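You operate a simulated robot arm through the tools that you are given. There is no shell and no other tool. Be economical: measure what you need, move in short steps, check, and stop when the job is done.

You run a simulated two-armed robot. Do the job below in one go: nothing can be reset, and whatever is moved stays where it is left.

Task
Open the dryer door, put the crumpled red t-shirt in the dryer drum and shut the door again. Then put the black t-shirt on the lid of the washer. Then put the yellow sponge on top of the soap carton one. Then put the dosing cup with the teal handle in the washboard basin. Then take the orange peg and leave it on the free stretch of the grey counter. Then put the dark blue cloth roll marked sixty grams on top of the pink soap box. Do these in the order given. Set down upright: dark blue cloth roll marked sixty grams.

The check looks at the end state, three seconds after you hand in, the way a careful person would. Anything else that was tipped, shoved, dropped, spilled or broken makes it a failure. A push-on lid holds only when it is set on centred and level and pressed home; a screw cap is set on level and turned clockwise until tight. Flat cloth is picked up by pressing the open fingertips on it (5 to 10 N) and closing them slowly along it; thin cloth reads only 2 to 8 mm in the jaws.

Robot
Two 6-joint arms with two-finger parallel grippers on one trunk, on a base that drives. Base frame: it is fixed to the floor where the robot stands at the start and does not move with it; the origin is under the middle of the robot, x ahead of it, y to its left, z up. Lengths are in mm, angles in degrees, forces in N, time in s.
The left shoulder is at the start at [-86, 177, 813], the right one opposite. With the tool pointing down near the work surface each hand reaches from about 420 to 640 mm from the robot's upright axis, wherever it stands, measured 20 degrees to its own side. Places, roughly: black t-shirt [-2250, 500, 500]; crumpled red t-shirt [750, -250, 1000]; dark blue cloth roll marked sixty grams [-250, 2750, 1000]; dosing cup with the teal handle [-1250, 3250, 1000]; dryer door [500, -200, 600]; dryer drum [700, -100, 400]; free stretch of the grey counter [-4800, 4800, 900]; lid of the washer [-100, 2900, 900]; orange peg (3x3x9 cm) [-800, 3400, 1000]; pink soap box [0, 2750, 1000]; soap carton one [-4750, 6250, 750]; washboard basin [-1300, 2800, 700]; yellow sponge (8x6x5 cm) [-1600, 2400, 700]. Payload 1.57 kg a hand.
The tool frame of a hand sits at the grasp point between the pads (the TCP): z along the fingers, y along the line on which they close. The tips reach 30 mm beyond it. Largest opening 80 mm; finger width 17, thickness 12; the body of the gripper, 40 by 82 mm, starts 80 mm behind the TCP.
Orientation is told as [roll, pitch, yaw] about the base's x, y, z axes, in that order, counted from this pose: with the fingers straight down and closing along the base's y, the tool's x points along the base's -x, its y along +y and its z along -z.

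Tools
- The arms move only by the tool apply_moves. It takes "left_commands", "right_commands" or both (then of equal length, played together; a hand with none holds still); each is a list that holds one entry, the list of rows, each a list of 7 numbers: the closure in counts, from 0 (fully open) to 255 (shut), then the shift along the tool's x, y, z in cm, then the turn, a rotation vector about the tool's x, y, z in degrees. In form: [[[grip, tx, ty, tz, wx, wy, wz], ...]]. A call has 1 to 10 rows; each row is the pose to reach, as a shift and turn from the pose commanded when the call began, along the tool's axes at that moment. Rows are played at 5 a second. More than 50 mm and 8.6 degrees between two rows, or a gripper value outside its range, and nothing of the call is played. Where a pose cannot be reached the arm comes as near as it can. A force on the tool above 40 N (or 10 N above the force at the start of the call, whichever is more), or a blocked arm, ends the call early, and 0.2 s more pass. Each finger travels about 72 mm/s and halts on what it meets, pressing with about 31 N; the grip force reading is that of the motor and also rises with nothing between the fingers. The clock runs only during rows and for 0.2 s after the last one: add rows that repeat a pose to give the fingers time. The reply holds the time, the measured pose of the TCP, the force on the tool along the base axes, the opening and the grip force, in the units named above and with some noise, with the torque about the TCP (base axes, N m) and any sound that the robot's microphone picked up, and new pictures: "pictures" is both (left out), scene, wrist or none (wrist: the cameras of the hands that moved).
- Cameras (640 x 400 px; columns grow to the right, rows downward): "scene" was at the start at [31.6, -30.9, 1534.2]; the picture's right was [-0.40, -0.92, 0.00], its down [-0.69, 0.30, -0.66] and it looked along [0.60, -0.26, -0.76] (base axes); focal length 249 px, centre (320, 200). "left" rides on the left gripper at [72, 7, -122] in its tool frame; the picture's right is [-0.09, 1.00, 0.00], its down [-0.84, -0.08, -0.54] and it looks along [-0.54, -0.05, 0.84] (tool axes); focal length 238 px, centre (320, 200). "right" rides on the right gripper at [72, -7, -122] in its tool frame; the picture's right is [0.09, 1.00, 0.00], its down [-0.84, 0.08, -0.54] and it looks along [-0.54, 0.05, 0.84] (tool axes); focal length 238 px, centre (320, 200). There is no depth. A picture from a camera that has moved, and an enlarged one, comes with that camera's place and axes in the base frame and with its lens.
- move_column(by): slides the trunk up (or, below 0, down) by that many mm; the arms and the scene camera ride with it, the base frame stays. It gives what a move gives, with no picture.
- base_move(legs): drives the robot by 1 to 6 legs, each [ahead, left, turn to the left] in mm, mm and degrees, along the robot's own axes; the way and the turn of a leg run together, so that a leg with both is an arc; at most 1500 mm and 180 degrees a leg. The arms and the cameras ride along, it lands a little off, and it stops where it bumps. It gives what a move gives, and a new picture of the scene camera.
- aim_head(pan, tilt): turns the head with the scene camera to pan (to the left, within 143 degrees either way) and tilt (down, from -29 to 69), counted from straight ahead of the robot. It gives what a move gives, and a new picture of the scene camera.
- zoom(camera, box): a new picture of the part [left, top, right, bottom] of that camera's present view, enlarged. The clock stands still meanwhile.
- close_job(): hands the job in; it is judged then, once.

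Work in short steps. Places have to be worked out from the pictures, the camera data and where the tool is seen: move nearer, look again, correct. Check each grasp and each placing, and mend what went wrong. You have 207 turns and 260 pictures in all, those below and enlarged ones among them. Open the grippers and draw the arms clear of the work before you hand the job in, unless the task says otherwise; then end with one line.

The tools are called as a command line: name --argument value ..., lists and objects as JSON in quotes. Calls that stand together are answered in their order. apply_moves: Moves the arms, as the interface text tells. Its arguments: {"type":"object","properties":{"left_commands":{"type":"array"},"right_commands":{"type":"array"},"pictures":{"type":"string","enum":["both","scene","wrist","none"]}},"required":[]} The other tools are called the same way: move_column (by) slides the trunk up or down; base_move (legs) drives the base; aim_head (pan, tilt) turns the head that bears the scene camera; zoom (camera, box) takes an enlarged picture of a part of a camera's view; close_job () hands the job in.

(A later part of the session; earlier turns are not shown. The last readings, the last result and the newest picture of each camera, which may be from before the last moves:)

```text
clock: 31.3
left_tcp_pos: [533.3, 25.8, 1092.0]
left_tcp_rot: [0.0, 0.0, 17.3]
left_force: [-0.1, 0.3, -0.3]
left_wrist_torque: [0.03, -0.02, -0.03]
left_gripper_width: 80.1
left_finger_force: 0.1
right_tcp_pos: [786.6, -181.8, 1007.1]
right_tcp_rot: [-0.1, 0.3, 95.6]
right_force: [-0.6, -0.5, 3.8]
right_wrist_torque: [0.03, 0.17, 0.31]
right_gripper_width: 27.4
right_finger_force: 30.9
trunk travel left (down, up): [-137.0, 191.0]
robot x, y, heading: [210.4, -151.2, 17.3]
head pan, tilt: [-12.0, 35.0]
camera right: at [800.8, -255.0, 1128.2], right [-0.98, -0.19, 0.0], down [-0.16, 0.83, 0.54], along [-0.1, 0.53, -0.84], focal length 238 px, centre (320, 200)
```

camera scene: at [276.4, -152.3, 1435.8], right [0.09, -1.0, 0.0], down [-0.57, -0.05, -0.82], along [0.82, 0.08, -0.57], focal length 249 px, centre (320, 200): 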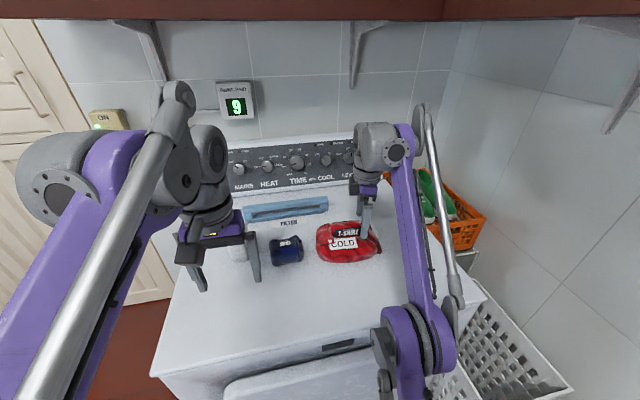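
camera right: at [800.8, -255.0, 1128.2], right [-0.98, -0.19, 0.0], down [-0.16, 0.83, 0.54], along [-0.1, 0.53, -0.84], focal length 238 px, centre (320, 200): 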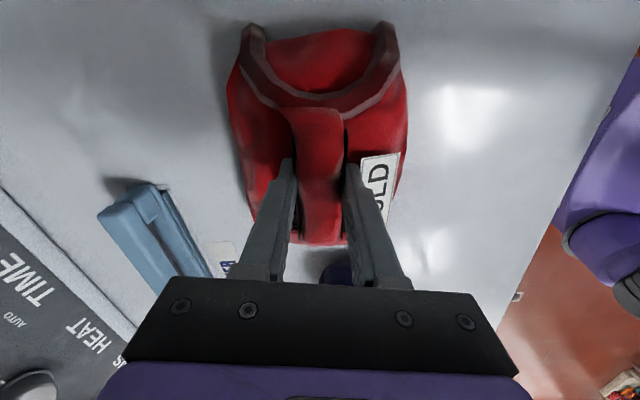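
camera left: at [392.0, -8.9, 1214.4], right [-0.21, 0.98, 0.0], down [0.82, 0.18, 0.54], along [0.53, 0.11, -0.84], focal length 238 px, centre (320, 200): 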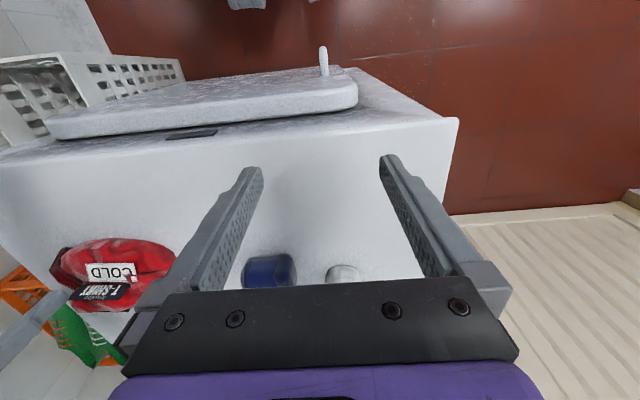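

The ridge is gripped at 27.4 mm and 31 N. I lift while drawing back toward the robot.

apply_moves --right_commands '[[[255, 0, 0.5, -1, 0, 0, 0], [255, 0, 1.5, -2, 0, 0, 0], [255, 0, 3, -3.5, 0, 0, 0], [255, 0, 5, -5, 0, 0, 0], [255, 0, 7, -7, 0, 0, 0], [255, 0, 9, -8, 0, 0, 0], [255, 0, 9, -8, 0, 0, 0]]]' --pictures "both"

```text
clock: 32.9
left_tcp_pos: [530.1, 26.5, 1092.5]
left_tcp_rot: [0.1, -0.1, 17.3]
left_force: [-0.4, 0.2, 1.0]
left_wrist_torque: [0.03, -0.03, 0.03]
left_gripper_width: 80.2
left_finger_force: 0.1
right_tcp_pos: [696.9, -192.0, 1085.3]
right_tcp_rot: [-0.2, 0.3, 95.6]
right_force: [-0.5, 0.0, -2.3]
right_wrist_torque: [-0.02, 0.01, -0.01]
right_gripper_width: 27.0
right_finger_force: 31.1
right hand out of reach, approached as far as the arm can: row 2, 3, 4, 5, 6
trunk travel left (down, up): [-137.0, 191.0]
robot x, y, heading: [214.8, -152.3, 17.2]
head pan, tilt: [-12.0, 35.0]
camera scene: at [273.3, -153.4, 1435.9], right [0.09, -1.0, 0.0], down [-0.57, -0.05, -0.82], along [0.82, 0.08, -0.57], focal length 249 px, centre (320, 200)
camera right: at [709.9, -263.6, 1207.8], right [-0.98, -0.19, 0.0], down [-0.16, 0.83, 0.54], along [-0.1, 0.53, -0.84], focal length 238 px, centre (320, 200)
```

scene: 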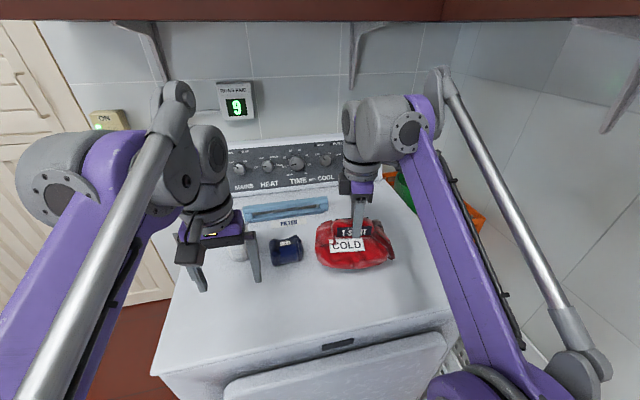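
right: 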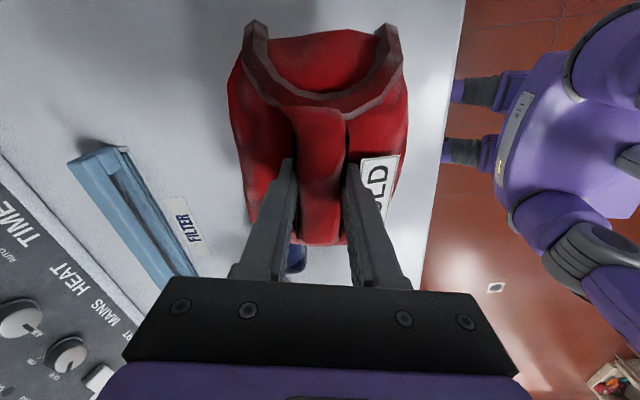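

The shirt hangs free, reading about 2.3 N. I back off and go to the left of the door, outside its swing, facing the opening at an angle.

base_move --legs '[[-265, 0, 0], [0, 290, 0], [0, 0, -34]]'

aim_head --pan 10 --tilt 50

```text
clock: 39.1
left_tcp_pos: [241.4, 14.4, 1091.2]
left_tcp_rot: [-0.1, 0.1, -16.7]
left_force: [0.3, 0.4, 0.1]
left_wrist_torque: [0.03, 0.0, 0.02]
left_gripper_width: 79.9
left_finger_force: 0.0
right_tcp_pos: [256.3, -260.2, 1085.5]
right_tcp_rot: [-0.2, 0.3, 61.6]
right_force: [0.4, -0.4, -0.2]
right_wrist_torque: [0.01, 0.0, 0.02]
right_gripper_width: 25.6
right_finger_force: 30.0
trunk travel left (down, up): [-137.0, 191.0]
robot x, y, heading: [-123.0, 43.5, -16.6]
head pan, tilt: [-12.0, 35.0]
camera scene: at [-72.4, 9.9, 1435.8], right [-0.48, -0.88, 0.0], down [-0.5, 0.28, -0.82], along [0.72, -0.39, -0.57], focal length 249 px, centre (320, 200)
```

scene: 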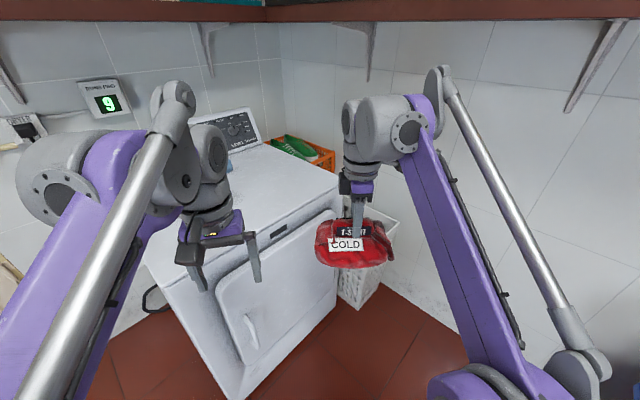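

```text
clock: 40.0
left_tcp_pos: [240.8, 14.7, 1091.8]
left_tcp_rot: [0.0, 0.1, -16.7]
left_force: [-0.3, 1.0, 0.2]
left_wrist_torque: [-0.01, -0.02, -0.02]
left_gripper_width: 79.8
left_finger_force: 0.0
right_tcp_pos: [256.1, -259.7, 1085.7]
right_tcp_rot: [-0.1, 0.2, 61.6]
right_force: [0.1, 0.1, -1.7]
right_wrist_torque: [-0.03, 0.0, -0.01]
right_gripper_width: 25.7
right_finger_force: 30.8
trunk travel left (down, up): [-137.0, 191.0]
robot x, y, heading: [-120.1, 43.6, -16.6]
head pan, tilt: [10.0, 50.0]
camera scene: at [-73.1, 43.2, 1414.1], right [-0.12, -0.99, 0.0], down [-0.76, 0.09, -0.64], along [0.64, -0.08, -0.77], focal length 249 px, centre (320, 200)
```

scene: 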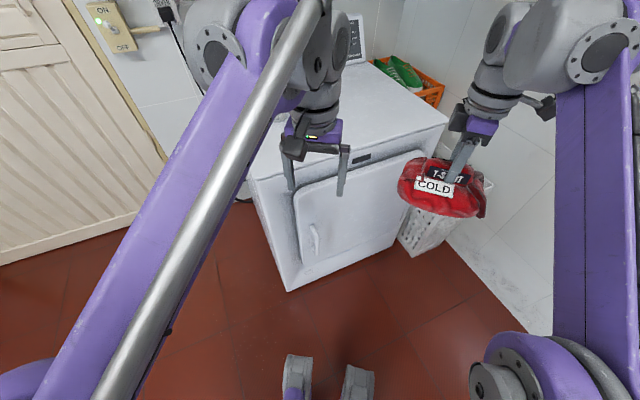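

zoom --camera "scene" --box '[245, 150, 405, 300]'

```text
2.67 times, centred on (325, 225) of scene
camera zoom: at [-73.1, 43.2, 1414.1], right [-0.12, -0.99, 0.0], down [-0.76, 0.09, -0.64], along [0.64, -0.08, -0.77], focal length 664 px, centre (307, 133)
```

zoom: 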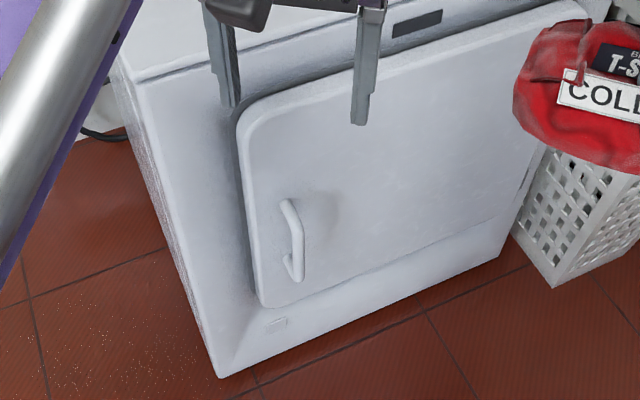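

The handle bar is vertical at about [409, 8], from z 510 to 690. I drive back 80 mm, then turn the left tool to face the door and lower it.

base_move --legs '[[-80, 0, 0]]'

apply_moves --left_commands '[[[0, 0, 0, 3, 0, 0, -7], [0, 0, 0, 6, 0, 0, -14], [0, 0, 0, 9, 0, 0, -21], [0, 0, 0, 12, 0, 0, -28], [0, 0, 0, 15, 0, 0, -34]]]' --pictures "none"

apply_moves --left_commands '[[[0, -1, 0, 2, 0, -8, 0], [0, -2, 0, 4, 0, -16, 0], [0, -3, 0, 6, 0, -24, 0], [0, -4, 0, 8, 0, -32, 0], [0, -5, 0, 10, 0, -40, 0], [0, -6, 0, 12, 0, -48, 0], [0, -7, 0, 14, 0, -56, 0], [0, -8, 0, 16, 0, -64, 0], [0, -9, 0, 18, 0, -68, 0]]]' --pictures "both"

```text
clock: 41.0
left_tcp_pos: [165.4, 36.9, 1091.8]
left_tcp_rot: [0.0, -0.1, -16.8]
left_force: [-0.5, 0.9, 0.1]
left_wrist_torque: [0.03, 0.02, 0.0]
left_gripper_width: 79.7
left_finger_force: 0.1
right_tcp_pos: [180.0, -237.6, 1085.8]
right_tcp_rot: [-0.2, 0.3, 61.6]
right_force: [0.0, 0.0, -2.0]
right_wrist_torque: [0.0, -0.01, -0.04]
right_gripper_width: 25.8
right_finger_force: 30.9
trunk travel left (down, up): [-137.0, 191.0]
robot x, y, heading: [-196.4, 67.7, -16.8]
head pan, tilt: [10.0, 50.0]
camera scene: at [-149.3, 66.1, 1414.1], right [-0.12, -0.99, 0.0], down [-0.76, 0.09, -0.64], along [0.64, -0.08, -0.77], focal length 249 px, centre (320, 200)
```

scene: 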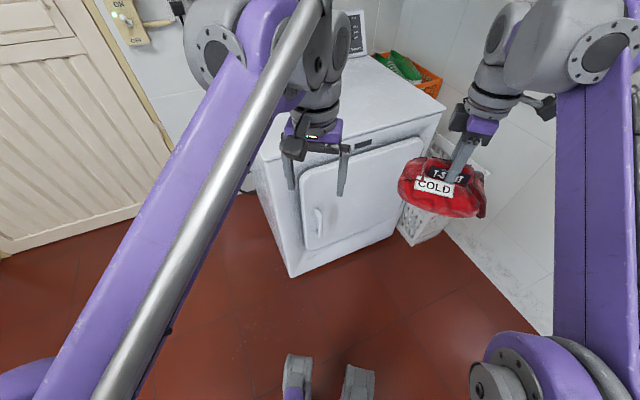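

```text
clock: 42.2
left_tcp_pos: [166.3, 37.5, 942.9]
left_tcp_rot: [0.0, 0.0, 17.3]
left_force: [0.3, -0.8, 0.2]
left_wrist_torque: [0.01, 0.0, 0.0]
left_gripper_width: 79.9
left_finger_force: 0.1
right_tcp_pos: [179.8, -237.3, 1085.1]
right_tcp_rot: [-0.1, 0.3, 61.7]
right_force: [0.1, 0.0, -2.2]
right_wrist_torque: [-0.02, 0.0, -0.01]
right_gripper_width: 25.7
right_finger_force: 30.9
trunk travel left (down, up): [-137.0, 191.0]
robot x, y, heading: [-196.3, 63.5, -16.6]
head pan, tilt: [10.0, 50.0]
```

```text
clock: 44.2
left_tcp_pos: [253.2, 63.8, 761.8]
left_tcp_rot: [0.0, -68.1, 17.2]
left_force: [0.4, 0.0, 0.5]
left_wrist_torque: [0.02, 0.0, 0.02]
left_gripper_width: 79.8
left_finger_force: 0.0
right_tcp_pos: [180.4, -237.3, 1086.0]
right_tcp_rot: [-0.1, 0.4, 61.6]
right_force: [-0.2, -1.1, -1.9]
right_wrist_torque: [0.01, 0.04, 0.03]
right_gripper_width: 25.7
right_finger_force: 31.1
trunk travel left (down, up): [-137.0, 191.0]
robot x, y, heading: [-199.5, 68.7, -16.7]
head pan, tilt: [10.0, 50.0]
camera scene: at [-147.9, 65.6, 1414.1], right [-0.12, -0.99, 0.0], down [-0.76, 0.09, -0.64], along [0.64, -0.08, -0.77], focal length 249 px, centre (320, 200)
camera left: at [115.8, 28.5, 740.6], right [-0.26, 0.96, 0.09], down [-0.16, -0.13, 0.98], along [0.95, 0.24, 0.19], focal length 238 px, centre (320, 200)
```

scene: 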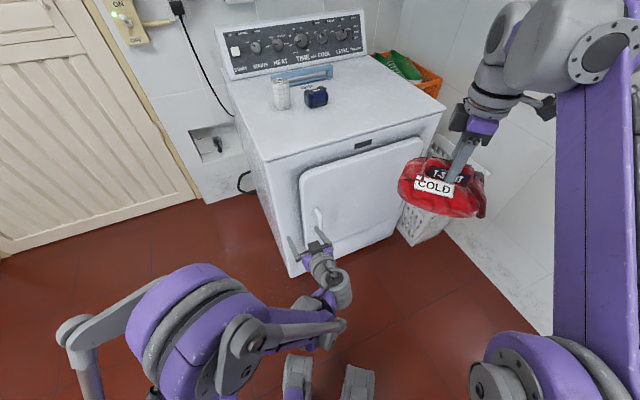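
left: 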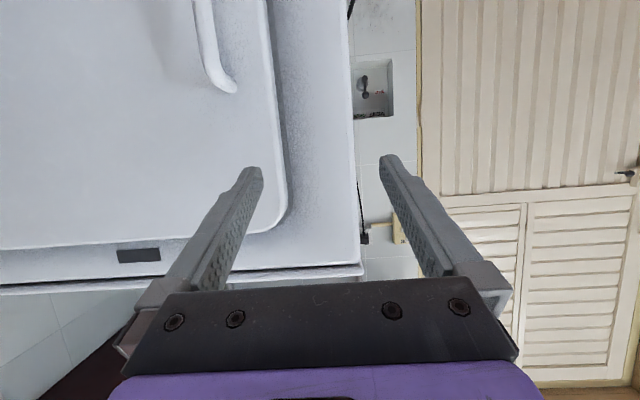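

The handle sits at about (405, 2, 600). I move the left hand to a pre-grasp 100 mm short of it.

apply_moves --left_commands '[[[0, 2.6, -2.6, 2, 0, 0, 0], [0, 5.2, -5.2, 4, 0, 0, 0], [0, 7.8, -7.8, 6, 0, 0, 0], [0, 10.3, -10.5, 7.8, 0, 0, 0], [0, 10.3, -10.5, 7.8, 0, 0, 0]]]' --pictures "both"

```text
clock: 45.4
left_tcp_pos: [315.9, -26.9, 637.4]
left_tcp_rot: [-0.1, -67.9, 17.3]
left_force: [-0.7, -0.2, -0.9]
left_wrist_torque: [0.0, -0.02, -0.02]
left_gripper_width: 79.9
left_finger_force: 0.0
right_tcp_pos: [178.4, -236.9, 1085.0]
right_tcp_rot: [-0.1, 0.4, 61.6]
right_force: [0.3, -0.2, -2.4]
right_wrist_torque: [0.03, 0.02, -0.02]
right_gripper_width: 25.6
right_finger_force: 30.8
trunk travel left (down, up): [-137.0, 191.0]
robot x, y, heading: [-200.1, 70.4, -16.9]
head pan, tilt: [10.0, 50.0]
camera scene: at [-148.7, 66.1, 1414.1], right [-0.12, -0.99, 0.0], down [-0.76, 0.09, -0.64], along [0.64, -0.08, -0.77], focal length 249 px, centre (320, 200)
camera left: at [178.4, -61.8, 616.2], right [-0.26, 0.96, 0.09], down [-0.16, -0.13, 0.98], along [0.95, 0.24, 0.19], focal length 238 px, centre (320, 200)
```

scene: 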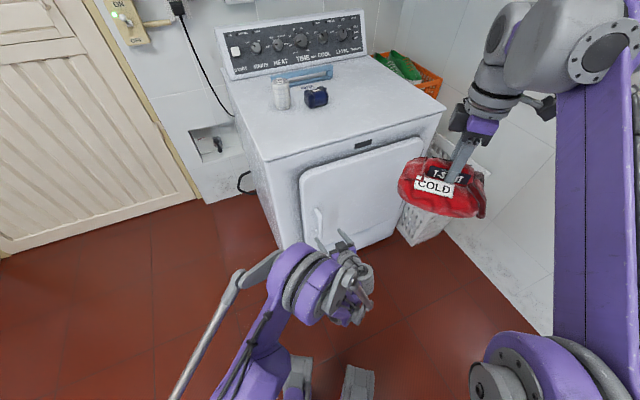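
left: 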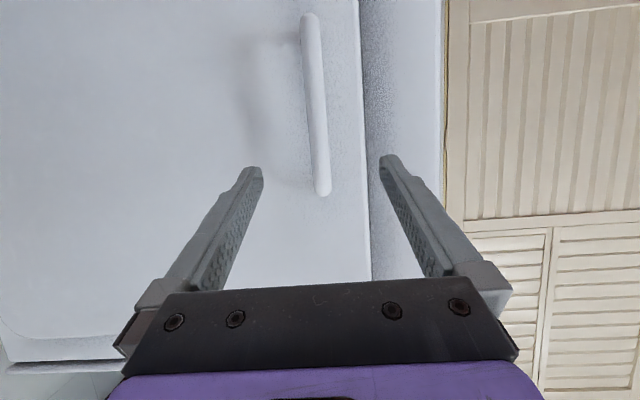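

The bar is between the fingers. I advance 80 mm and then check.

apply_moves --left_commands '[[[0, 0, 0.3, 3, 0, 0, 0], [0, 0, 0.5, 6, 0, 0, 0], [0, 0, 0.5, 8, 0, 0, 0], [0, 0, 0.5, 8, 0, 0, 0]]]' --pictures "wrist"

```text
clock: 46.4
left_tcp_pos: [384.2, -0.1, 607.2]
left_tcp_rot: [-0.1, -68.0, 17.3]
left_force: [0.3, 0.4, 1.0]
left_wrist_torque: [-0.01, 0.02, -0.04]
left_gripper_width: 79.9
left_finger_force: 0.0
right_tcp_pos: [180.5, -236.2, 1085.5]
right_tcp_rot: [-0.1, 0.3, 61.6]
right_force: [-0.1, -1.2, -1.4]
right_wrist_torque: [0.0, 0.0, -0.02]
right_gripper_width: 25.8
right_finger_force: 31.1
trunk travel left (down, up): [-137.0, 191.0]
robot x, y, heading: [-197.3, 66.5, -16.8]
head pan, tilt: [10.0, 50.0]
camera left: at [247.9, -35.4, 586.4], right [-0.26, 0.96, 0.09], down [-0.16, -0.13, 0.98], along [0.95, 0.24, 0.19], focal length 238 px, centre (320, 200)
```

left: 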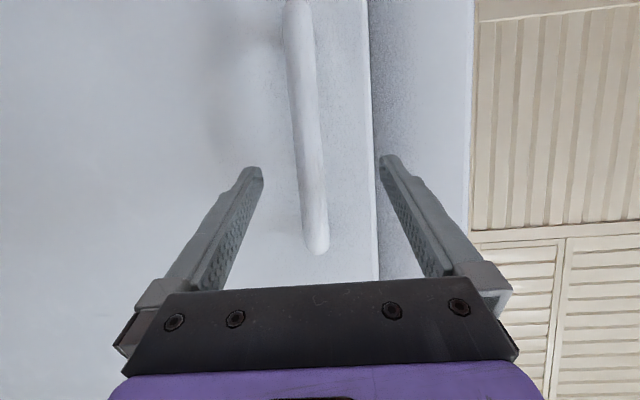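

The bar is now near the grasp point, so I advance 8 mm more and close.

apply_moves --left_commands '[[[0, 0, -0.2, 0.8, 0, 0, 0], [60, 0, -0.3, 0.8, 0, 0, 0], [120, 0, -0.3, 0.8, 0, 0, 0], [180, 0, -0.3, 0.8, 0, 0, 0], [230, 0, -0.3, 0.8, 0, 0, 0], [255, 0, -0.3, 0.8, 0, 0, 0], [255, 0, -0.3, 0.8, 0, 0, 0]]]' --pictures "wrist"

```text
clock: 48.0
left_tcp_pos: [392.8, -4.0, 603.7]
left_tcp_rot: [0.0, -68.0, 17.0]
left_force: [9.2, -19.1, 3.6]
left_wrist_torque: [-0.17, 0.13, -0.2]
left_gripper_width: 17.6
left_finger_force: 32.4
right_tcp_pos: [181.2, -238.4, 1085.2]
right_tcp_rot: [-0.1, 0.2, 61.6]
right_force: [-1.2, -0.6, -1.7]
right_wrist_torque: [-0.03, -0.01, 0.0]
right_gripper_width: 25.6
right_finger_force: 30.9
trunk travel left (down, up): [-137.0, 191.0]
robot x, y, heading: [-198.1, 67.2, -16.5]
head pan, tilt: [10.0, 50.0]
camera left: at [255.8, -38.3, 582.9], right [-0.26, 0.96, 0.09], down [-0.16, -0.13, 0.98], along [0.95, 0.24, 0.19], focal length 238 px, centre (320, 200)
```

left: 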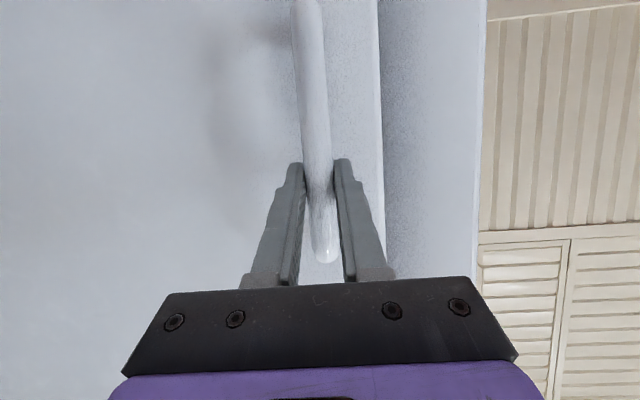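

The bar is gripped. I pull the door along its arc by about 10° first, turning the hand with it.

apply_moves --left_commands '[[[255, 0.7, -0.2, -1.8, -2.3, 0, -0.9], [255, 1.5, -0.6, -3.7, -4.6, 0, -1.9], [255, 2.2, -1.1, -5.5, -7, 0, -2.8], [255, 3.0, -1.7, -7.4, -9.3, 0, -3.7]]]' --pictures "both"

```text
clock: 49.1
left_tcp_pos: [321.9, -46.2, 603.2]
left_tcp_rot: [-0.5, -68.0, 26.8]
left_force: [2.3, -5.1, -0.5]
left_wrist_torque: [0.23, -0.36, -0.29]
left_gripper_width: 17.6
left_finger_force: 32.6
right_tcp_pos: [180.9, -236.5, 1084.4]
right_tcp_rot: [-0.1, 0.3, 61.5]
right_force: [0.2, -0.6, -1.4]
right_wrist_torque: [-0.03, 0.03, -0.04]
right_gripper_width: 25.7
right_finger_force: 31.8
trunk travel left (down, up): [-137.0, 191.0]
robot x, y, heading: [-195.7, 59.7, -16.9]
head pan, tilt: [10.0, 50.0]
stopped in row 4 (left hand): the force on the tool passed its limit at 43 N (the readings are from after the stop); the commanded pose is now the measured one
camera scene: at [-147.9, 65.9, 1413.9], right [-0.12, -0.99, 0.0], down [-0.76, 0.09, -0.64], along [0.64, -0.08, -0.77], focal length 249 px, centre (320, 200)
camera left: at [193.3, -101.8, 582.9], right [-0.41, 0.91, 0.08], down [-0.14, -0.15, 0.98], along [0.9, 0.39, 0.19], focal length 238 px, centre (320, 200)
```

scene: 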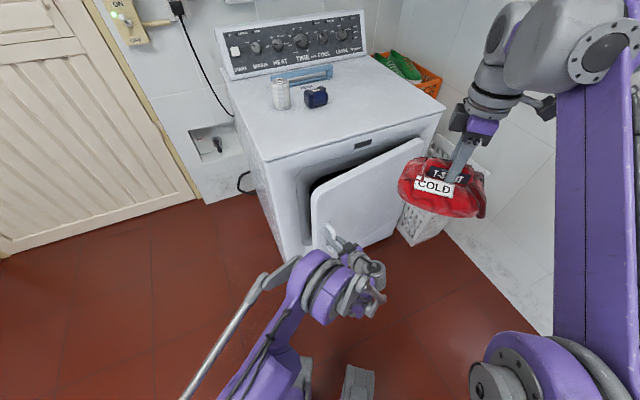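
left: 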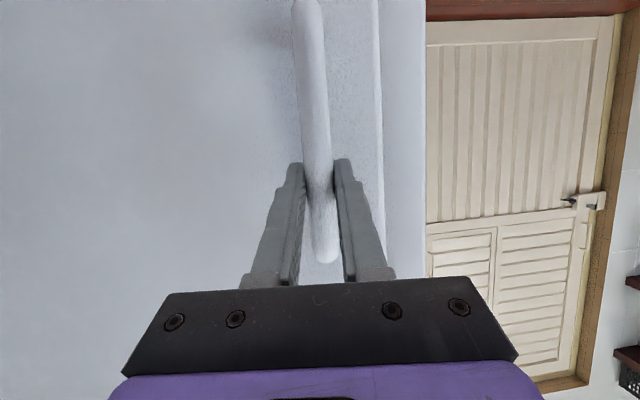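

The door swings well. I continue along the arc to about 30°.

apply_moves --left_commands '[[[255, 0.8, -0.25, -1.9, -2.3, 0, -0.9], [255, 1.5, -0.66, -3.7, -4.6, 0, -1.9], [255, 2.2, -1.15, -5.5, -7, 0, -2.8], [255, 3.0, -1.7, -7.35, -9.3, 0, -3.7], [255, 3.7, -2.4, -9.1, -11.6, 0, -4.7], [255, 4.4, -3.1, -10.9, -13.9, 0, -5.6], [255, 5.1, -4.0, -12.6, -16.2, 0, -6.6], [255, 5.8, -4.9, -14.3, -18.5, 0, -7.5]]]' --pictures "scene"

```text
clock: 50.3
left_tcp_pos: [256.2, -105.1, 603.6]
left_tcp_rot: [-1.1, -68.1, 37.8]
left_force: [4.8, -6.2, -3.0]
left_wrist_torque: [0.39, -0.07, -0.36]
left_gripper_width: 17.8
left_finger_force: 32.8
right_tcp_pos: [180.7, -238.3, 1085.0]
right_tcp_rot: [0.0, 0.2, 61.5]
right_force: [-0.5, 0.0, -2.0]
right_wrist_torque: [-0.04, 0.03, 0.02]
right_gripper_width: 25.6
right_finger_force: 30.8
trunk travel left (down, up): [-137.0, 191.0]
robot x, y, heading: [-194.4, 64.0, -16.9]
head pan, tilt: [10.0, 50.0]
stopped in row 5 (left hand): the force on the tool passed its limit at 42 N (the readings are from after the stop); the commanded pose is now the measured one
camera scene: at [-147.7, 65.1, 1413.9], right [-0.12, -0.99, 0.0], down [-0.76, 0.09, -0.64], along [0.64, -0.08, -0.77], focal length 249 px, centre (320, 200)
```

scene: 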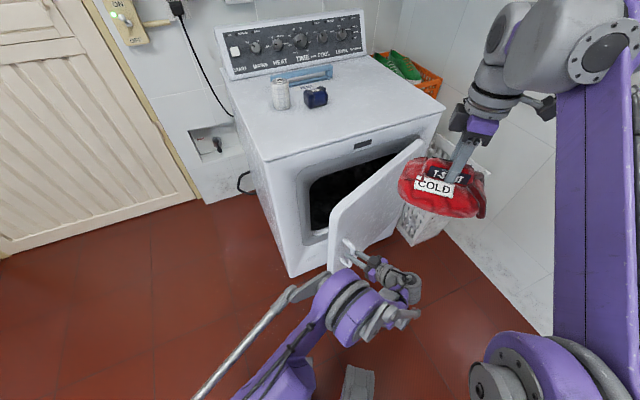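

The door is open about 23°, and a circle fit puts the hinge near (577, -398). I continue.

apply_moves --left_commands '[[[255, 0.7, -0.35, -1.7, -2.3, 0, -0.9], [255, 1.4, -0.82, -3.4, -4.6, 0, -1.9], [255, 2.05, -1.35, -5.1, -7, 0, -2.8], [255, 2.74, -1.92, -6.78, -9.3, 0, -3.7], [255, 3.4, -2.6, -8.4, -11.6, 0, -4.7], [255, 4.06, -3.36, -10.04, -13.9, 0, -5.6], [255, 4.7, -4.2, -11.6, -16.2, 0, -6.6], [255, 5.33, -5.1, -13.17, -18.5, 0, -7.5]]]' --pictures "scene"

```text
clock: 52.0
left_tcp_pos: [172.7, -222.3, 604.2]
left_tcp_rot: [-0.3, -67.8, 56.8]
left_force: [-7.9, 4.0, 4.5]
left_wrist_torque: [0.18, 0.0, 0.08]
left_gripper_width: 17.6
left_finger_force: 32.8
left hand out of reach, approached as far as the arm can: row 8
right_tcp_pos: [180.7, -237.6, 1086.1]
right_tcp_rot: [-0.1, 0.3, 61.6]
right_force: [0.1, -0.3, -1.1]
right_wrist_torque: [-0.01, 0.01, -0.01]
right_gripper_width: 25.7
right_finger_force: 31.1
trunk travel left (down, up): [-137.0, 191.0]
robot x, y, heading: [-199.1, 65.3, -16.7]
head pan, tilt: [10.0, 50.0]
stopped in row 8 (left hand): the force on the tool passed its limit at 59 N (the readings are from after the stop); the commanded pose is now the measured one
camera scene: at [-148.5, 65.9, 1414.2], right [-0.12, -0.99, 0.0], down [-0.76, 0.09, -0.64], along [0.64, -0.08, -0.77], focal length 249 px, centre (320, 200)
```

scene: 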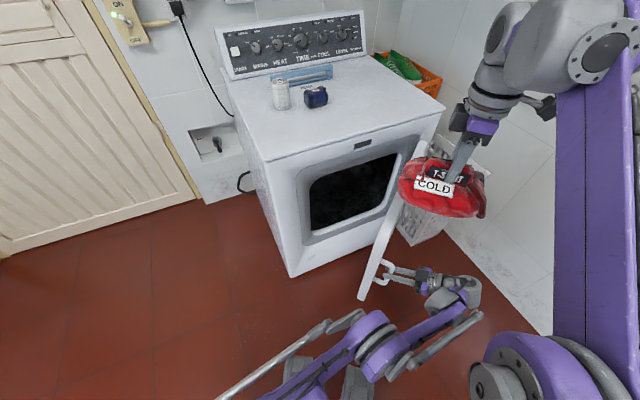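

The left arm is at its limit with the door open about 41°. Moving the base to the right follows the door's arc nearly exactly, so I carry the handle on that way.

base_move --legs '[[0, -75, 0], [3, -75, 0]]'

```text
clock: 53.0
left_tcp_pos: [162.1, -247.5, 603.0]
left_tcp_rot: [0.4, -68.0, 56.4]
left_force: [-5.3, 0.9, 6.3]
left_wrist_torque: [0.81, -0.51, 0.03]
left_gripper_width: 17.8
left_finger_force: 32.5
right_tcp_pos: [171.4, -262.1, 1085.3]
right_tcp_rot: [-0.1, 0.3, 61.5]
right_force: [0.3, -0.4, -2.6]
right_wrist_torque: [-0.01, 0.04, 0.03]
right_gripper_width: 25.7
right_finger_force: 30.8
trunk travel left (down, up): [-137.0, 191.0]
robot x, y, heading: [-203.3, 41.2, -17.0]
head pan, tilt: [10.0, 50.0]
stopped in leg 1: the force on the tool passed its limit at 42 N (the readings are from after the stop); the commanded pose is now the measured one
camera scene: at [-157.5, 40.4, 1414.1], right [-0.12, -0.99, 0.0], down [-0.76, 0.09, -0.64], along [0.64, -0.08, -0.77], focal length 249 px, centre (320, 200)
```

scene: 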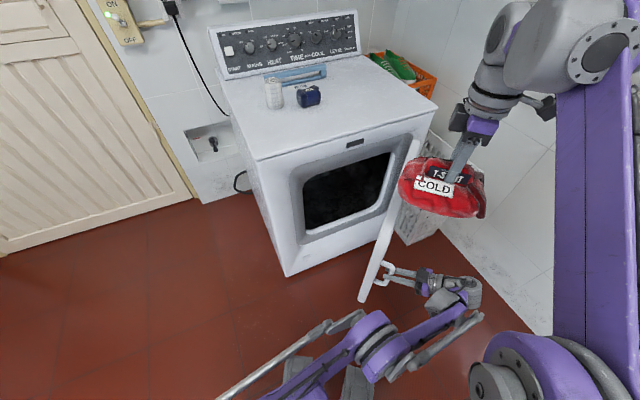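

It moved 26 mm before the limit. I try a shorter strafe again, with a slight turn that suits the door.

base_move --legs '[[0, -30, 2], [0, -30, 2], [0, -30, 2]]'

```text
clock: 54.0
left_tcp_pos: [157.1, -257.3, 604.3]
left_tcp_rot: [1.3, -67.8, 57.3]
left_force: [-5.9, 1.9, 6.3]
left_wrist_torque: [0.71, -0.65, 0.0]
left_gripper_width: 17.7
left_finger_force: 33.0
right_tcp_pos: [172.0, -272.0, 1085.9]
right_tcp_rot: [-0.1, 0.4, 62.8]
right_force: [-1.0, 0.1, -2.0]
right_wrist_torque: [-0.02, 0.02, 0.03]
right_gripper_width: 25.8
right_finger_force: 30.6
trunk travel left (down, up): [-137.0, 191.0]
robot x, y, heading: [-208.8, 20.7, -15.5]
head pan, tilt: [10.0, 50.0]
stopped in leg 1: the force on the tool passed its limit at 46 N (the readings are from after the stop); the commanded pose is now the measured one
camera scene: at [-163.4, 23.7, 1414.1], right [-0.1, -1.0, 0.0], down [-0.76, 0.07, -0.64], along [0.64, -0.06, -0.77], focal length 249 px, centre (320, 200)
```

scene: 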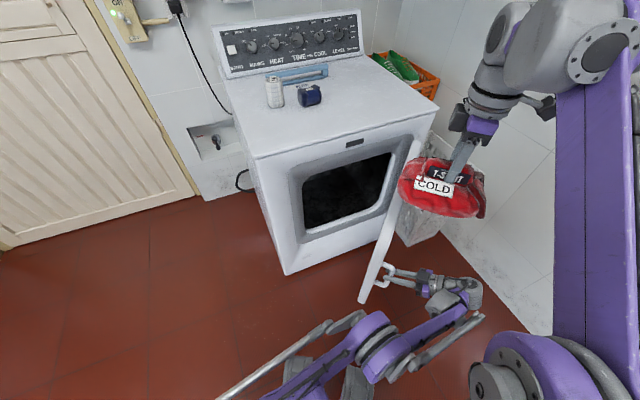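

I let go of the handle and withdraw. Then I will go round the door's edge and push it further from the inside.

apply_moves --left_commands '[[[150, 0, 0, 0, 0, 0, 0], [60, 0, 0, 0, 0, 0, 0], [0, 0, 0, 0, 0, 0, 0], [0, 0, 0, -3, 0, 0, 0], [0, 0, 0, -6, 0, 0, 0], [0, 0, 0, -9, 0, 0, 0], [0, 0, 0, -9, 0, 0, 0]]]' --pictures "scene"

```text
clock: 55.6
left_tcp_pos: [162.9, -301.6, 628.9]
left_tcp_rot: [-2.0, -65.8, 57.1]
left_force: [-0.2, 1.0, 0.1]
left_wrist_torque: [0.04, 0.01, 0.0]
left_gripper_width: 80.3
left_finger_force: 0.0
left hand out of reach, approached as far as the arm can: row 4, 5, 6, 7
right_tcp_pos: [173.4, -271.1, 1085.0]
right_tcp_rot: [0.0, 0.3, 62.9]
right_force: [0.8, -0.1, -1.0]
right_wrist_torque: [-0.02, -0.02, 0.02]
right_gripper_width: 25.5
right_finger_force: 30.7
trunk travel left (down, up): [-137.0, 191.0]
robot x, y, heading: [-211.0, 20.2, -15.5]
head pan, tilt: [10.0, 50.0]
camera scene: at [-162.1, 24.4, 1414.1], right [-0.1, -1.0, 0.0], down [-0.76, 0.07, -0.64], along [0.64, -0.06, -0.77], focal length 249 px, centre (320, 200)
```

scene: 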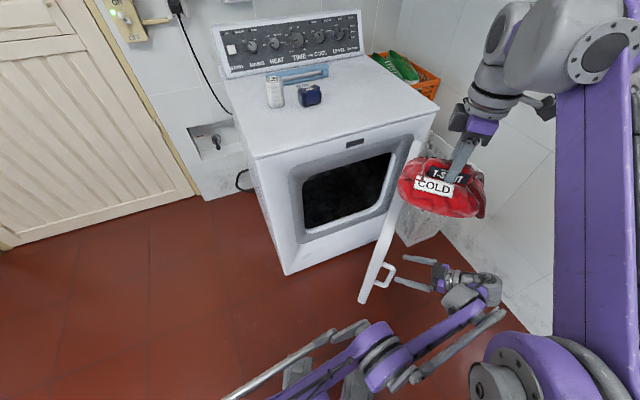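

The hand is free of the handle. I back the base along the door's length to slide the hand past its edge, then swing the hand back in front of the robot.

base_move --legs '[[-250, 0, 0]]'

apply_moves --left_commands '[[[0, -0.5, 0.8, 1.2, 7, 0, 3], [40, -1, 1.6, 2.4, 14, 0, 6], [90, -1.6, 2.4, 3.6, 21, 0, 9.2], [140, -2.2, 3.2, 4.8, 28, 0, 12.4], [190, -2.8, 4.0, 6.0, 35, 0, 15.5], [255, -3.4, 5.0, 7.4, 42, 0, 18.6], [255, -4.1, 6.5, 9.2, 49, 0, 21.7], [255, -4.1, 6.5, 9.2, 52, 0, 23]]]' --pictures "scene"

```text
clock: 57.4
left_tcp_pos: [-73.8, -234.8, 629.6]
left_tcp_rot: [-2.1, -65.8, 57.3]
left_force: [0.2, -0.2, -0.5]
left_wrist_torque: [-0.01, 0.0, -0.02]
left_gripper_width: 80.2
left_finger_force: 0.0
right_tcp_pos: [-64.8, -205.3, 1087.0]
right_tcp_rot: [-0.1, 0.3, 63.0]
right_force: [0.1, 0.1, -1.6]
right_wrist_torque: [-0.03, -0.01, 0.0]
right_gripper_width: 25.7
right_finger_force: 31.1
trunk travel left (down, up): [-137.0, 191.0]
robot x, y, heading: [-442.9, 88.8, -15.4]
head pan, tilt: [10.0, 50.0]
camera scene: at [-400.3, 89.7, 1414.1], right [-0.09, -1.0, 0.0], down [-0.76, 0.07, -0.64], along [0.64, -0.06, -0.77], focal length 249 px, centre (320, 200)
```

scene: 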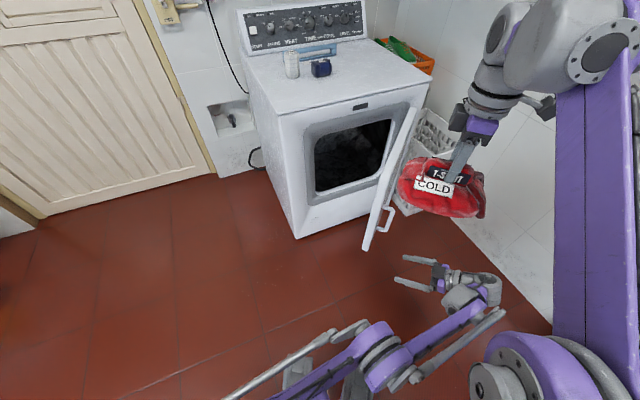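

```text
clock: 59.2
left_tcp_pos: [-70.4, -116.0, 627.6]
left_tcp_rot: [-1.7, -66.6, 0.1]
left_force: [0.1, 0.0, -0.5]
left_wrist_torque: [0.0, 0.03, 0.01]
left_gripper_width: 0.1
left_finger_force: 21.2
right_tcp_pos: [-64.5, -206.6, 1085.2]
right_tcp_rot: [0.0, 0.4, 63.0]
right_force: [-0.9, -0.1, -1.8]
right_wrist_torque: [-0.02, 0.02, 0.0]
right_gripper_width: 25.8
right_finger_force: 31.0
trunk travel left (down, up): [-137.0, 191.0]
robot x, y, heading: [-451.0, 85.4, -15.6]
head pan, tilt: [10.0, 50.0]
camera scene: at [-399.6, 89.3, 1414.1], right [-0.09, -1.0, 0.0], down [-0.76, 0.07, -0.64], along [0.64, -0.06, -0.77], focal length 249 px, centre (320, 200)
```

scene: 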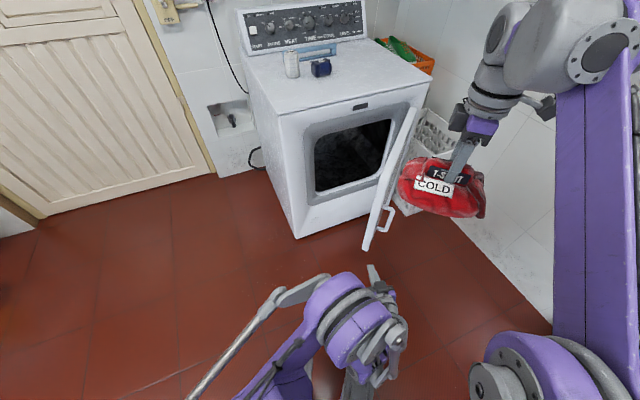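

The door's edge is near (137, -183). I go left and forward so the closed left hand sits inside the door, then strafe right to push it open.

base_move --legs '[[0, 80, 0], [280, 0, 0], [0, -120, 0]]'

base_move --legs '[[0, -60, 0], [0, -60, 0], [0, -60, 0]]'

```text
clock: 62.9
left_tcp_pos: [197.2, -165.3, 627.5]
left_tcp_rot: [-1.3, -66.3, -0.2]
left_force: [-5.6, 1.4, 0.1]
left_wrist_torque: [-0.07, -0.29, -0.3]
left_gripper_width: 0.0
left_finger_force: 21.1
right_tcp_pos: [205.0, -257.2, 1085.7]
right_tcp_rot: [-0.1, 0.3, 62.8]
right_force: [0.4, -0.5, -1.6]
right_wrist_torque: [0.01, 0.04, -0.03]
right_gripper_width: 25.7
right_finger_force: 31.0
trunk travel left (down, up): [-137.0, 191.0]
robot x, y, heading: [-176.5, 38.0, -15.5]
head pan, tilt: [10.0, 50.0]
stopped in leg 3: the force on the tool passed its limit at 49 N (the readings are from after the stop); the commanded pose is now the measured one
camera scene: at [-129.4, 37.9, 1414.2], right [-0.1, -1.0, 0.0], down [-0.76, 0.07, -0.64], along [0.64, -0.06, -0.77], focal length 249 px, centre (320, 200)
```

scene: 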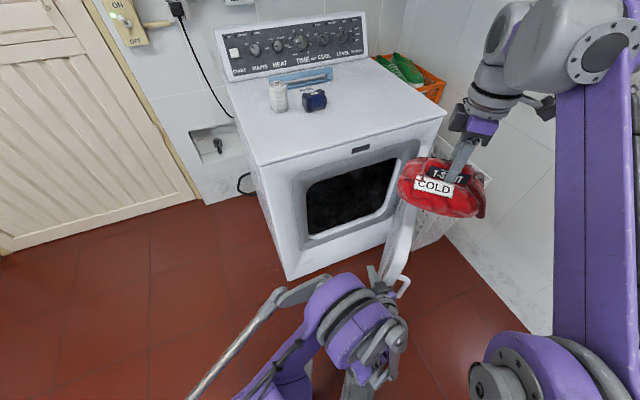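

```text
clock: 63.8
left_tcp_pos: [190.5, -180.8, 627.0]
left_tcp_rot: [-1.2, -66.3, -0.4]
left_force: [-5.2, 1.9, -0.1]
left_wrist_torque: [-0.08, -0.26, -0.26]
left_gripper_width: 0.0
left_finger_force: 21.1
right_tcp_pos: [200.5, -273.3, 1085.1]
right_tcp_rot: [-0.1, 0.3, 62.8]
right_force: [-0.3, -0.5, -1.5]
right_wrist_torque: [0.0, 0.0, 0.02]
right_gripper_width: 25.7
right_finger_force: 31.3
trunk travel left (down, up): [-137.0, 191.0]
robot x, y, heading: [-178.4, 24.6, -15.4]
head pan, tilt: [10.0, 50.0]
stopped in leg 1: the force on the tool passed its limit at 45 N (the readings are from after the stop); the commanded pose is now the measured one
camera scene: at [-134.4, 21.8, 1414.2], right [-0.1, -1.0, 0.0], down [-0.76, 0.07, -0.64], along [0.64, -0.06, -0.77], focal length 249 px, centre (320, 200)
```

scene: 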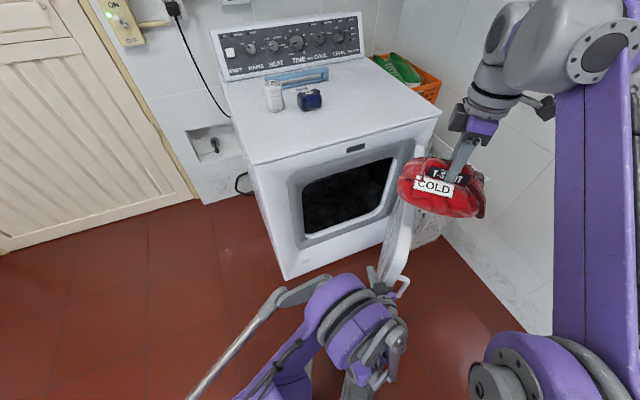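

Base pushes are too abrupt. I push with the arm instead, in small steps toward the right.

apply_moves --left_commands '[[[255, 0, -1, 0, 0, 0, 0], [255, 0, -2, 0, 0, 0, 0], [255, 0, -3, 0, 0, 0, 0], [255, 0, -4, 0, 0, 0, 0], [255, 0, -5, 0, 0, 0, 0], [255, 0, -6, 0, 0, 0, 0], [255, 0, -7, 0, 0, 0, 0], [255, 0, -8, 0, 0, 0, 0], [255, 0, -9, 0, 0, 0, 0], [255, 0, -10, 0, 0, 0, 0]]]' --pictures "scene"

```text
clock: 64.2
left_tcp_pos: [187.8, -188.6, 626.5]
left_tcp_rot: [-1.1, -66.2, -0.7]
left_force: [-15.3, 5.7, 4.0]
left_wrist_torque: [-0.38, -0.61, -1.0]
left_gripper_width: 0.0
left_finger_force: 21.1
right_tcp_pos: [200.6, -273.0, 1086.2]
right_tcp_rot: [-0.1, 0.4, 62.8]
right_force: [0.5, 0.6, -1.4]
right_wrist_torque: [0.01, 0.04, -0.03]
right_gripper_width: 25.7
right_finger_force: 31.4
trunk travel left (down, up): [-137.0, 191.0]
robot x, y, heading: [-183.5, 25.4, -15.5]
head pan, tilt: [10.0, 50.0]
stopped in row 2 (left hand): the force on the tool passed its limit at 47 N (the readings are from after the stop); the commanded pose is now the measured one
camera scene: at [-135.2, 23.2, 1414.2], right [-0.1, -1.0, 0.0], down [-0.76, 0.07, -0.64], along [0.64, -0.06, -0.77], focal length 249 px, centre (320, 200)
```

scene: 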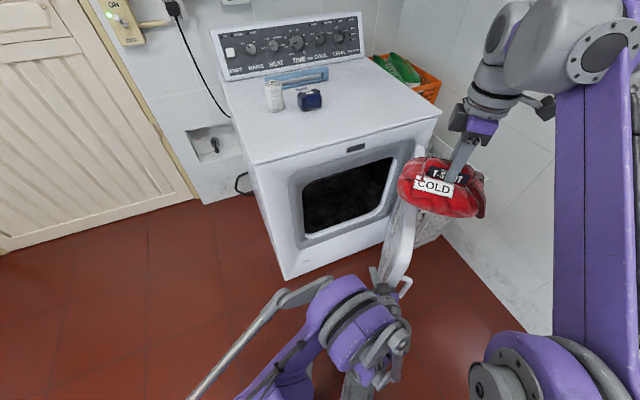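

The reaction is along the door, so I am probably on its edge. I check the left wrist camera.

apply_moves --left_commands '[[[255, 0, 1, 0, 0, 0, 0]]]' --pictures "wrist"

zoom --camera "scene" --box '[320, 150, 460, 310]'

```text
clock: 64.7
left_tcp_pos: [189.0, -179.7, 625.0]
left_tcp_rot: [-1.0, -66.0, -0.5]
left_force: [0.1, -0.6, 0.2]
left_wrist_torque: [-0.03, -0.02, 0.0]
left_gripper_width: 0.0
left_finger_force: 21.8
right_tcp_pos: [201.7, -272.0, 1086.5]
right_tcp_rot: [-0.1, 0.3, 62.8]
right_force: [-0.3, -0.4, -1.9]
right_wrist_torque: [-0.02, 0.01, 0.04]
right_gripper_width: 25.3
right_finger_force: 31.0
trunk travel left (down, up): [-137.0, 191.0]
robot x, y, heading: [-182.9, 23.5, -15.4]
head pan, tilt: [10.0, 50.0]
camera left: at [47.5, -168.9, 609.7], right [0.06, 1.0, 0.08], down [-0.16, -0.07, 0.99], along [0.99, -0.07, 0.15], focal length 238 px, centre (320, 200)
```

left: 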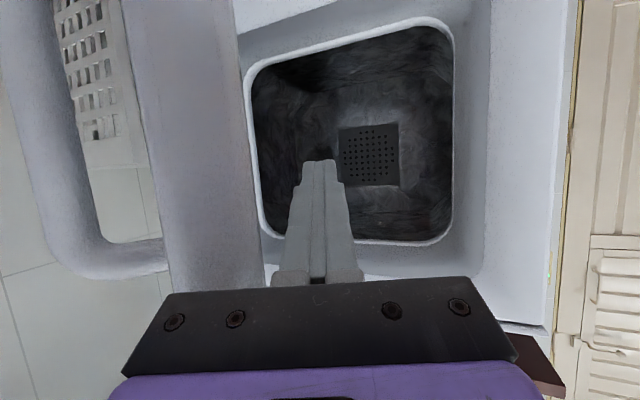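

```text
2.50 times, centred on (390, 230) of scene
camera zoom: at [-133.6, 22.9, 1414.1], right [-0.1, -1.0, 0.0], down [-0.76, 0.07, -0.64], along [0.64, -0.06, -0.77], focal length 622 px, centre (145, 125)
```

zoom: 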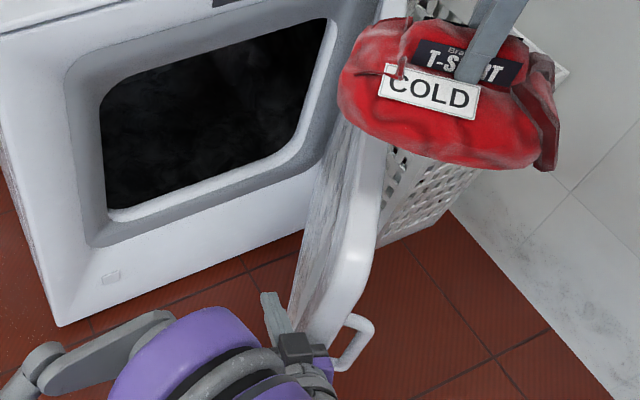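

The fingers are inside, but the gripper body catches the door's edge. I shift left, go 130 mm deeper and then push right.

apply_moves --left_commands '[[[255, 0, 1.5, 0, 0, 0, 0], [255, 0, 3, 0, 0, 0, 0], [255, -1.3, 3, 3, 0, 0, 0], [255, -2.7, 3, 6, 0, 0, 0], [255, -4, 3, 9, 0, 0, 0], [255, -5.3, 3, 12, 0, 0, 0], [255, -5.3, 1.5, 12, 0, 0, 0], [255, -5.3, 0, 12, 0, 0, 0]]]' --pictures "none"

apply_moves --left_commands '[[[255, 0, -1, 0, 0, 0, 0], [255, 0, -2, 0, 0, 0, 0], [255, 0, -3, 0, 0, 0, 0], [255, 0, -4, 0, 0, 0, 0], [255, 0, -5, 0, 0, 0, 0], [255, 0, -6, 0, 0, 0, 0], [255, 0, -7, 0, 0, 0, 0], [255, 0, -8, 0, 0, 0, 0], [255, 0, -9, 0, 0, 0, 0], [255, 0, -10, 0, 0, 0, 0]]]' --pictures "scene"

```text
clock: 66.5
left_tcp_pos: [319.8, -181.6, 626.7]
left_tcp_rot: [-1.0, -66.0, -0.4]
left_force: [0.5, -0.5, -0.4]
left_wrist_torque: [0.0, 0.01, 0.02]
left_gripper_width: 0.2
left_finger_force: 21.4
left hand out of reach, approached as far as the arm can: row 2
right_tcp_pos: [201.9, -272.9, 1085.1]
right_tcp_rot: [-0.1, 0.3, 62.8]
right_force: [-0.5, 0.6, -1.4]
right_wrist_torque: [0.0, 0.0, -0.01]
right_gripper_width: 25.7
right_finger_force: 30.7
trunk travel left (down, up): [-137.0, 191.0]
robot x, y, heading: [-180.4, 22.6, -15.6]
head pan, tilt: [10.0, 50.0]
```

```text
clock: 68.7
left_tcp_pos: [316.7, -281.7, 626.4]
left_tcp_rot: [-1.2, -66.1, -0.6]
left_force: [-0.4, 0.7, 0.1]
left_wrist_torque: [0.02, -0.02, 0.0]
left_gripper_width: 0.0
left_finger_force: 21.3
right_tcp_pos: [201.1, -270.8, 1085.5]
right_tcp_rot: [-0.1, 0.3, 62.8]
right_force: [0.1, -0.1, -0.7]
right_wrist_torque: [0.02, 0.0, 0.0]
right_gripper_width: 25.4
right_finger_force: 31.2
trunk travel left (down, up): [-137.0, 191.0]
robot x, y, heading: [-180.8, 18.0, -15.4]
head pan, tilt: [10.0, 50.0]
camera scene: at [-133.9, 22.7, 1414.1], right [-0.1, -1.0, 0.0], down [-0.76, 0.07, -0.64], along [0.64, -0.06, -0.77], focal length 249 px, centre (320, 200)
```

scene: 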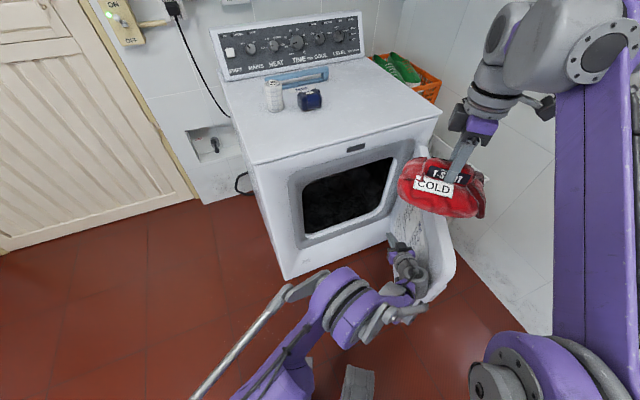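

The door is now well open. I push a bit more, then check.

apply_moves --left_commands '[[[255, 0, -1, 0, 0, 0, 0], [255, 0, -2, 0, 0, 0, 0], [255, 0, -3, 0, 0, 0, 0], [255, 0, -4, 0, 0, 0, 0], [255, 0, -5, 0, 0, 0, 0], [255, 0, -6, 0, 0, 0, 0], [255, 0, -7, 0, 0, 0, 0]]]' --pictures "both"

```text
clock: 70.2
left_tcp_pos: [314.5, -351.7, 627.6]
left_tcp_rot: [-1.2, -66.2, -0.5]
left_force: [-0.3, 0.3, 1.1]
left_wrist_torque: [-0.01, -0.01, -0.03]
left_gripper_width: 0.0
left_finger_force: 21.1
right_tcp_pos: [201.1, -272.3, 1085.5]
right_tcp_rot: [-0.1, 0.4, 62.8]
right_force: [-0.2, 0.7, -2.2]
right_wrist_torque: [0.06, 0.04, 0.0]
right_gripper_width: 25.8
right_finger_force: 30.6
trunk travel left (down, up): [-137.0, 191.0]
robot x, y, heading: [-180.8, 24.9, -15.6]
head pan, tilt: [10.0, 50.0]
camera scene: at [-133.9, 22.7, 1414.1], right [-0.1, -1.0, 0.0], down [-0.76, 0.07, -0.64], along [0.64, -0.06, -0.77], focal length 249 px, centre (320, 200)
camera left: at [173.8, -342.3, 610.8], right [0.06, 1.0, 0.08], down [-0.16, -0.07, 0.99], along [0.99, -0.07, 0.15], focal length 238 px, centre (320, 200)
```

scene: 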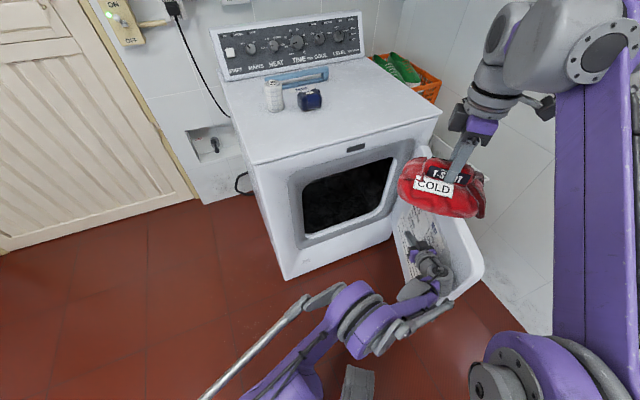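
left: 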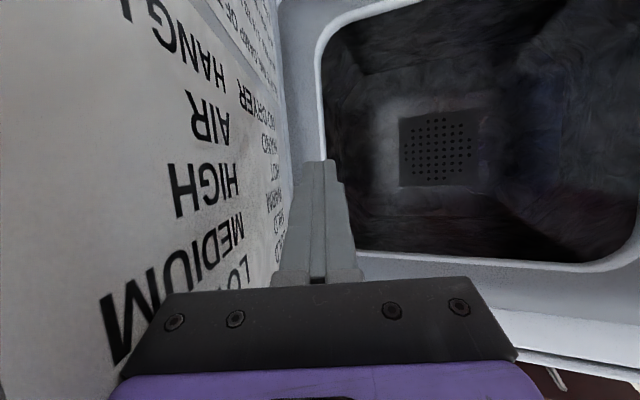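

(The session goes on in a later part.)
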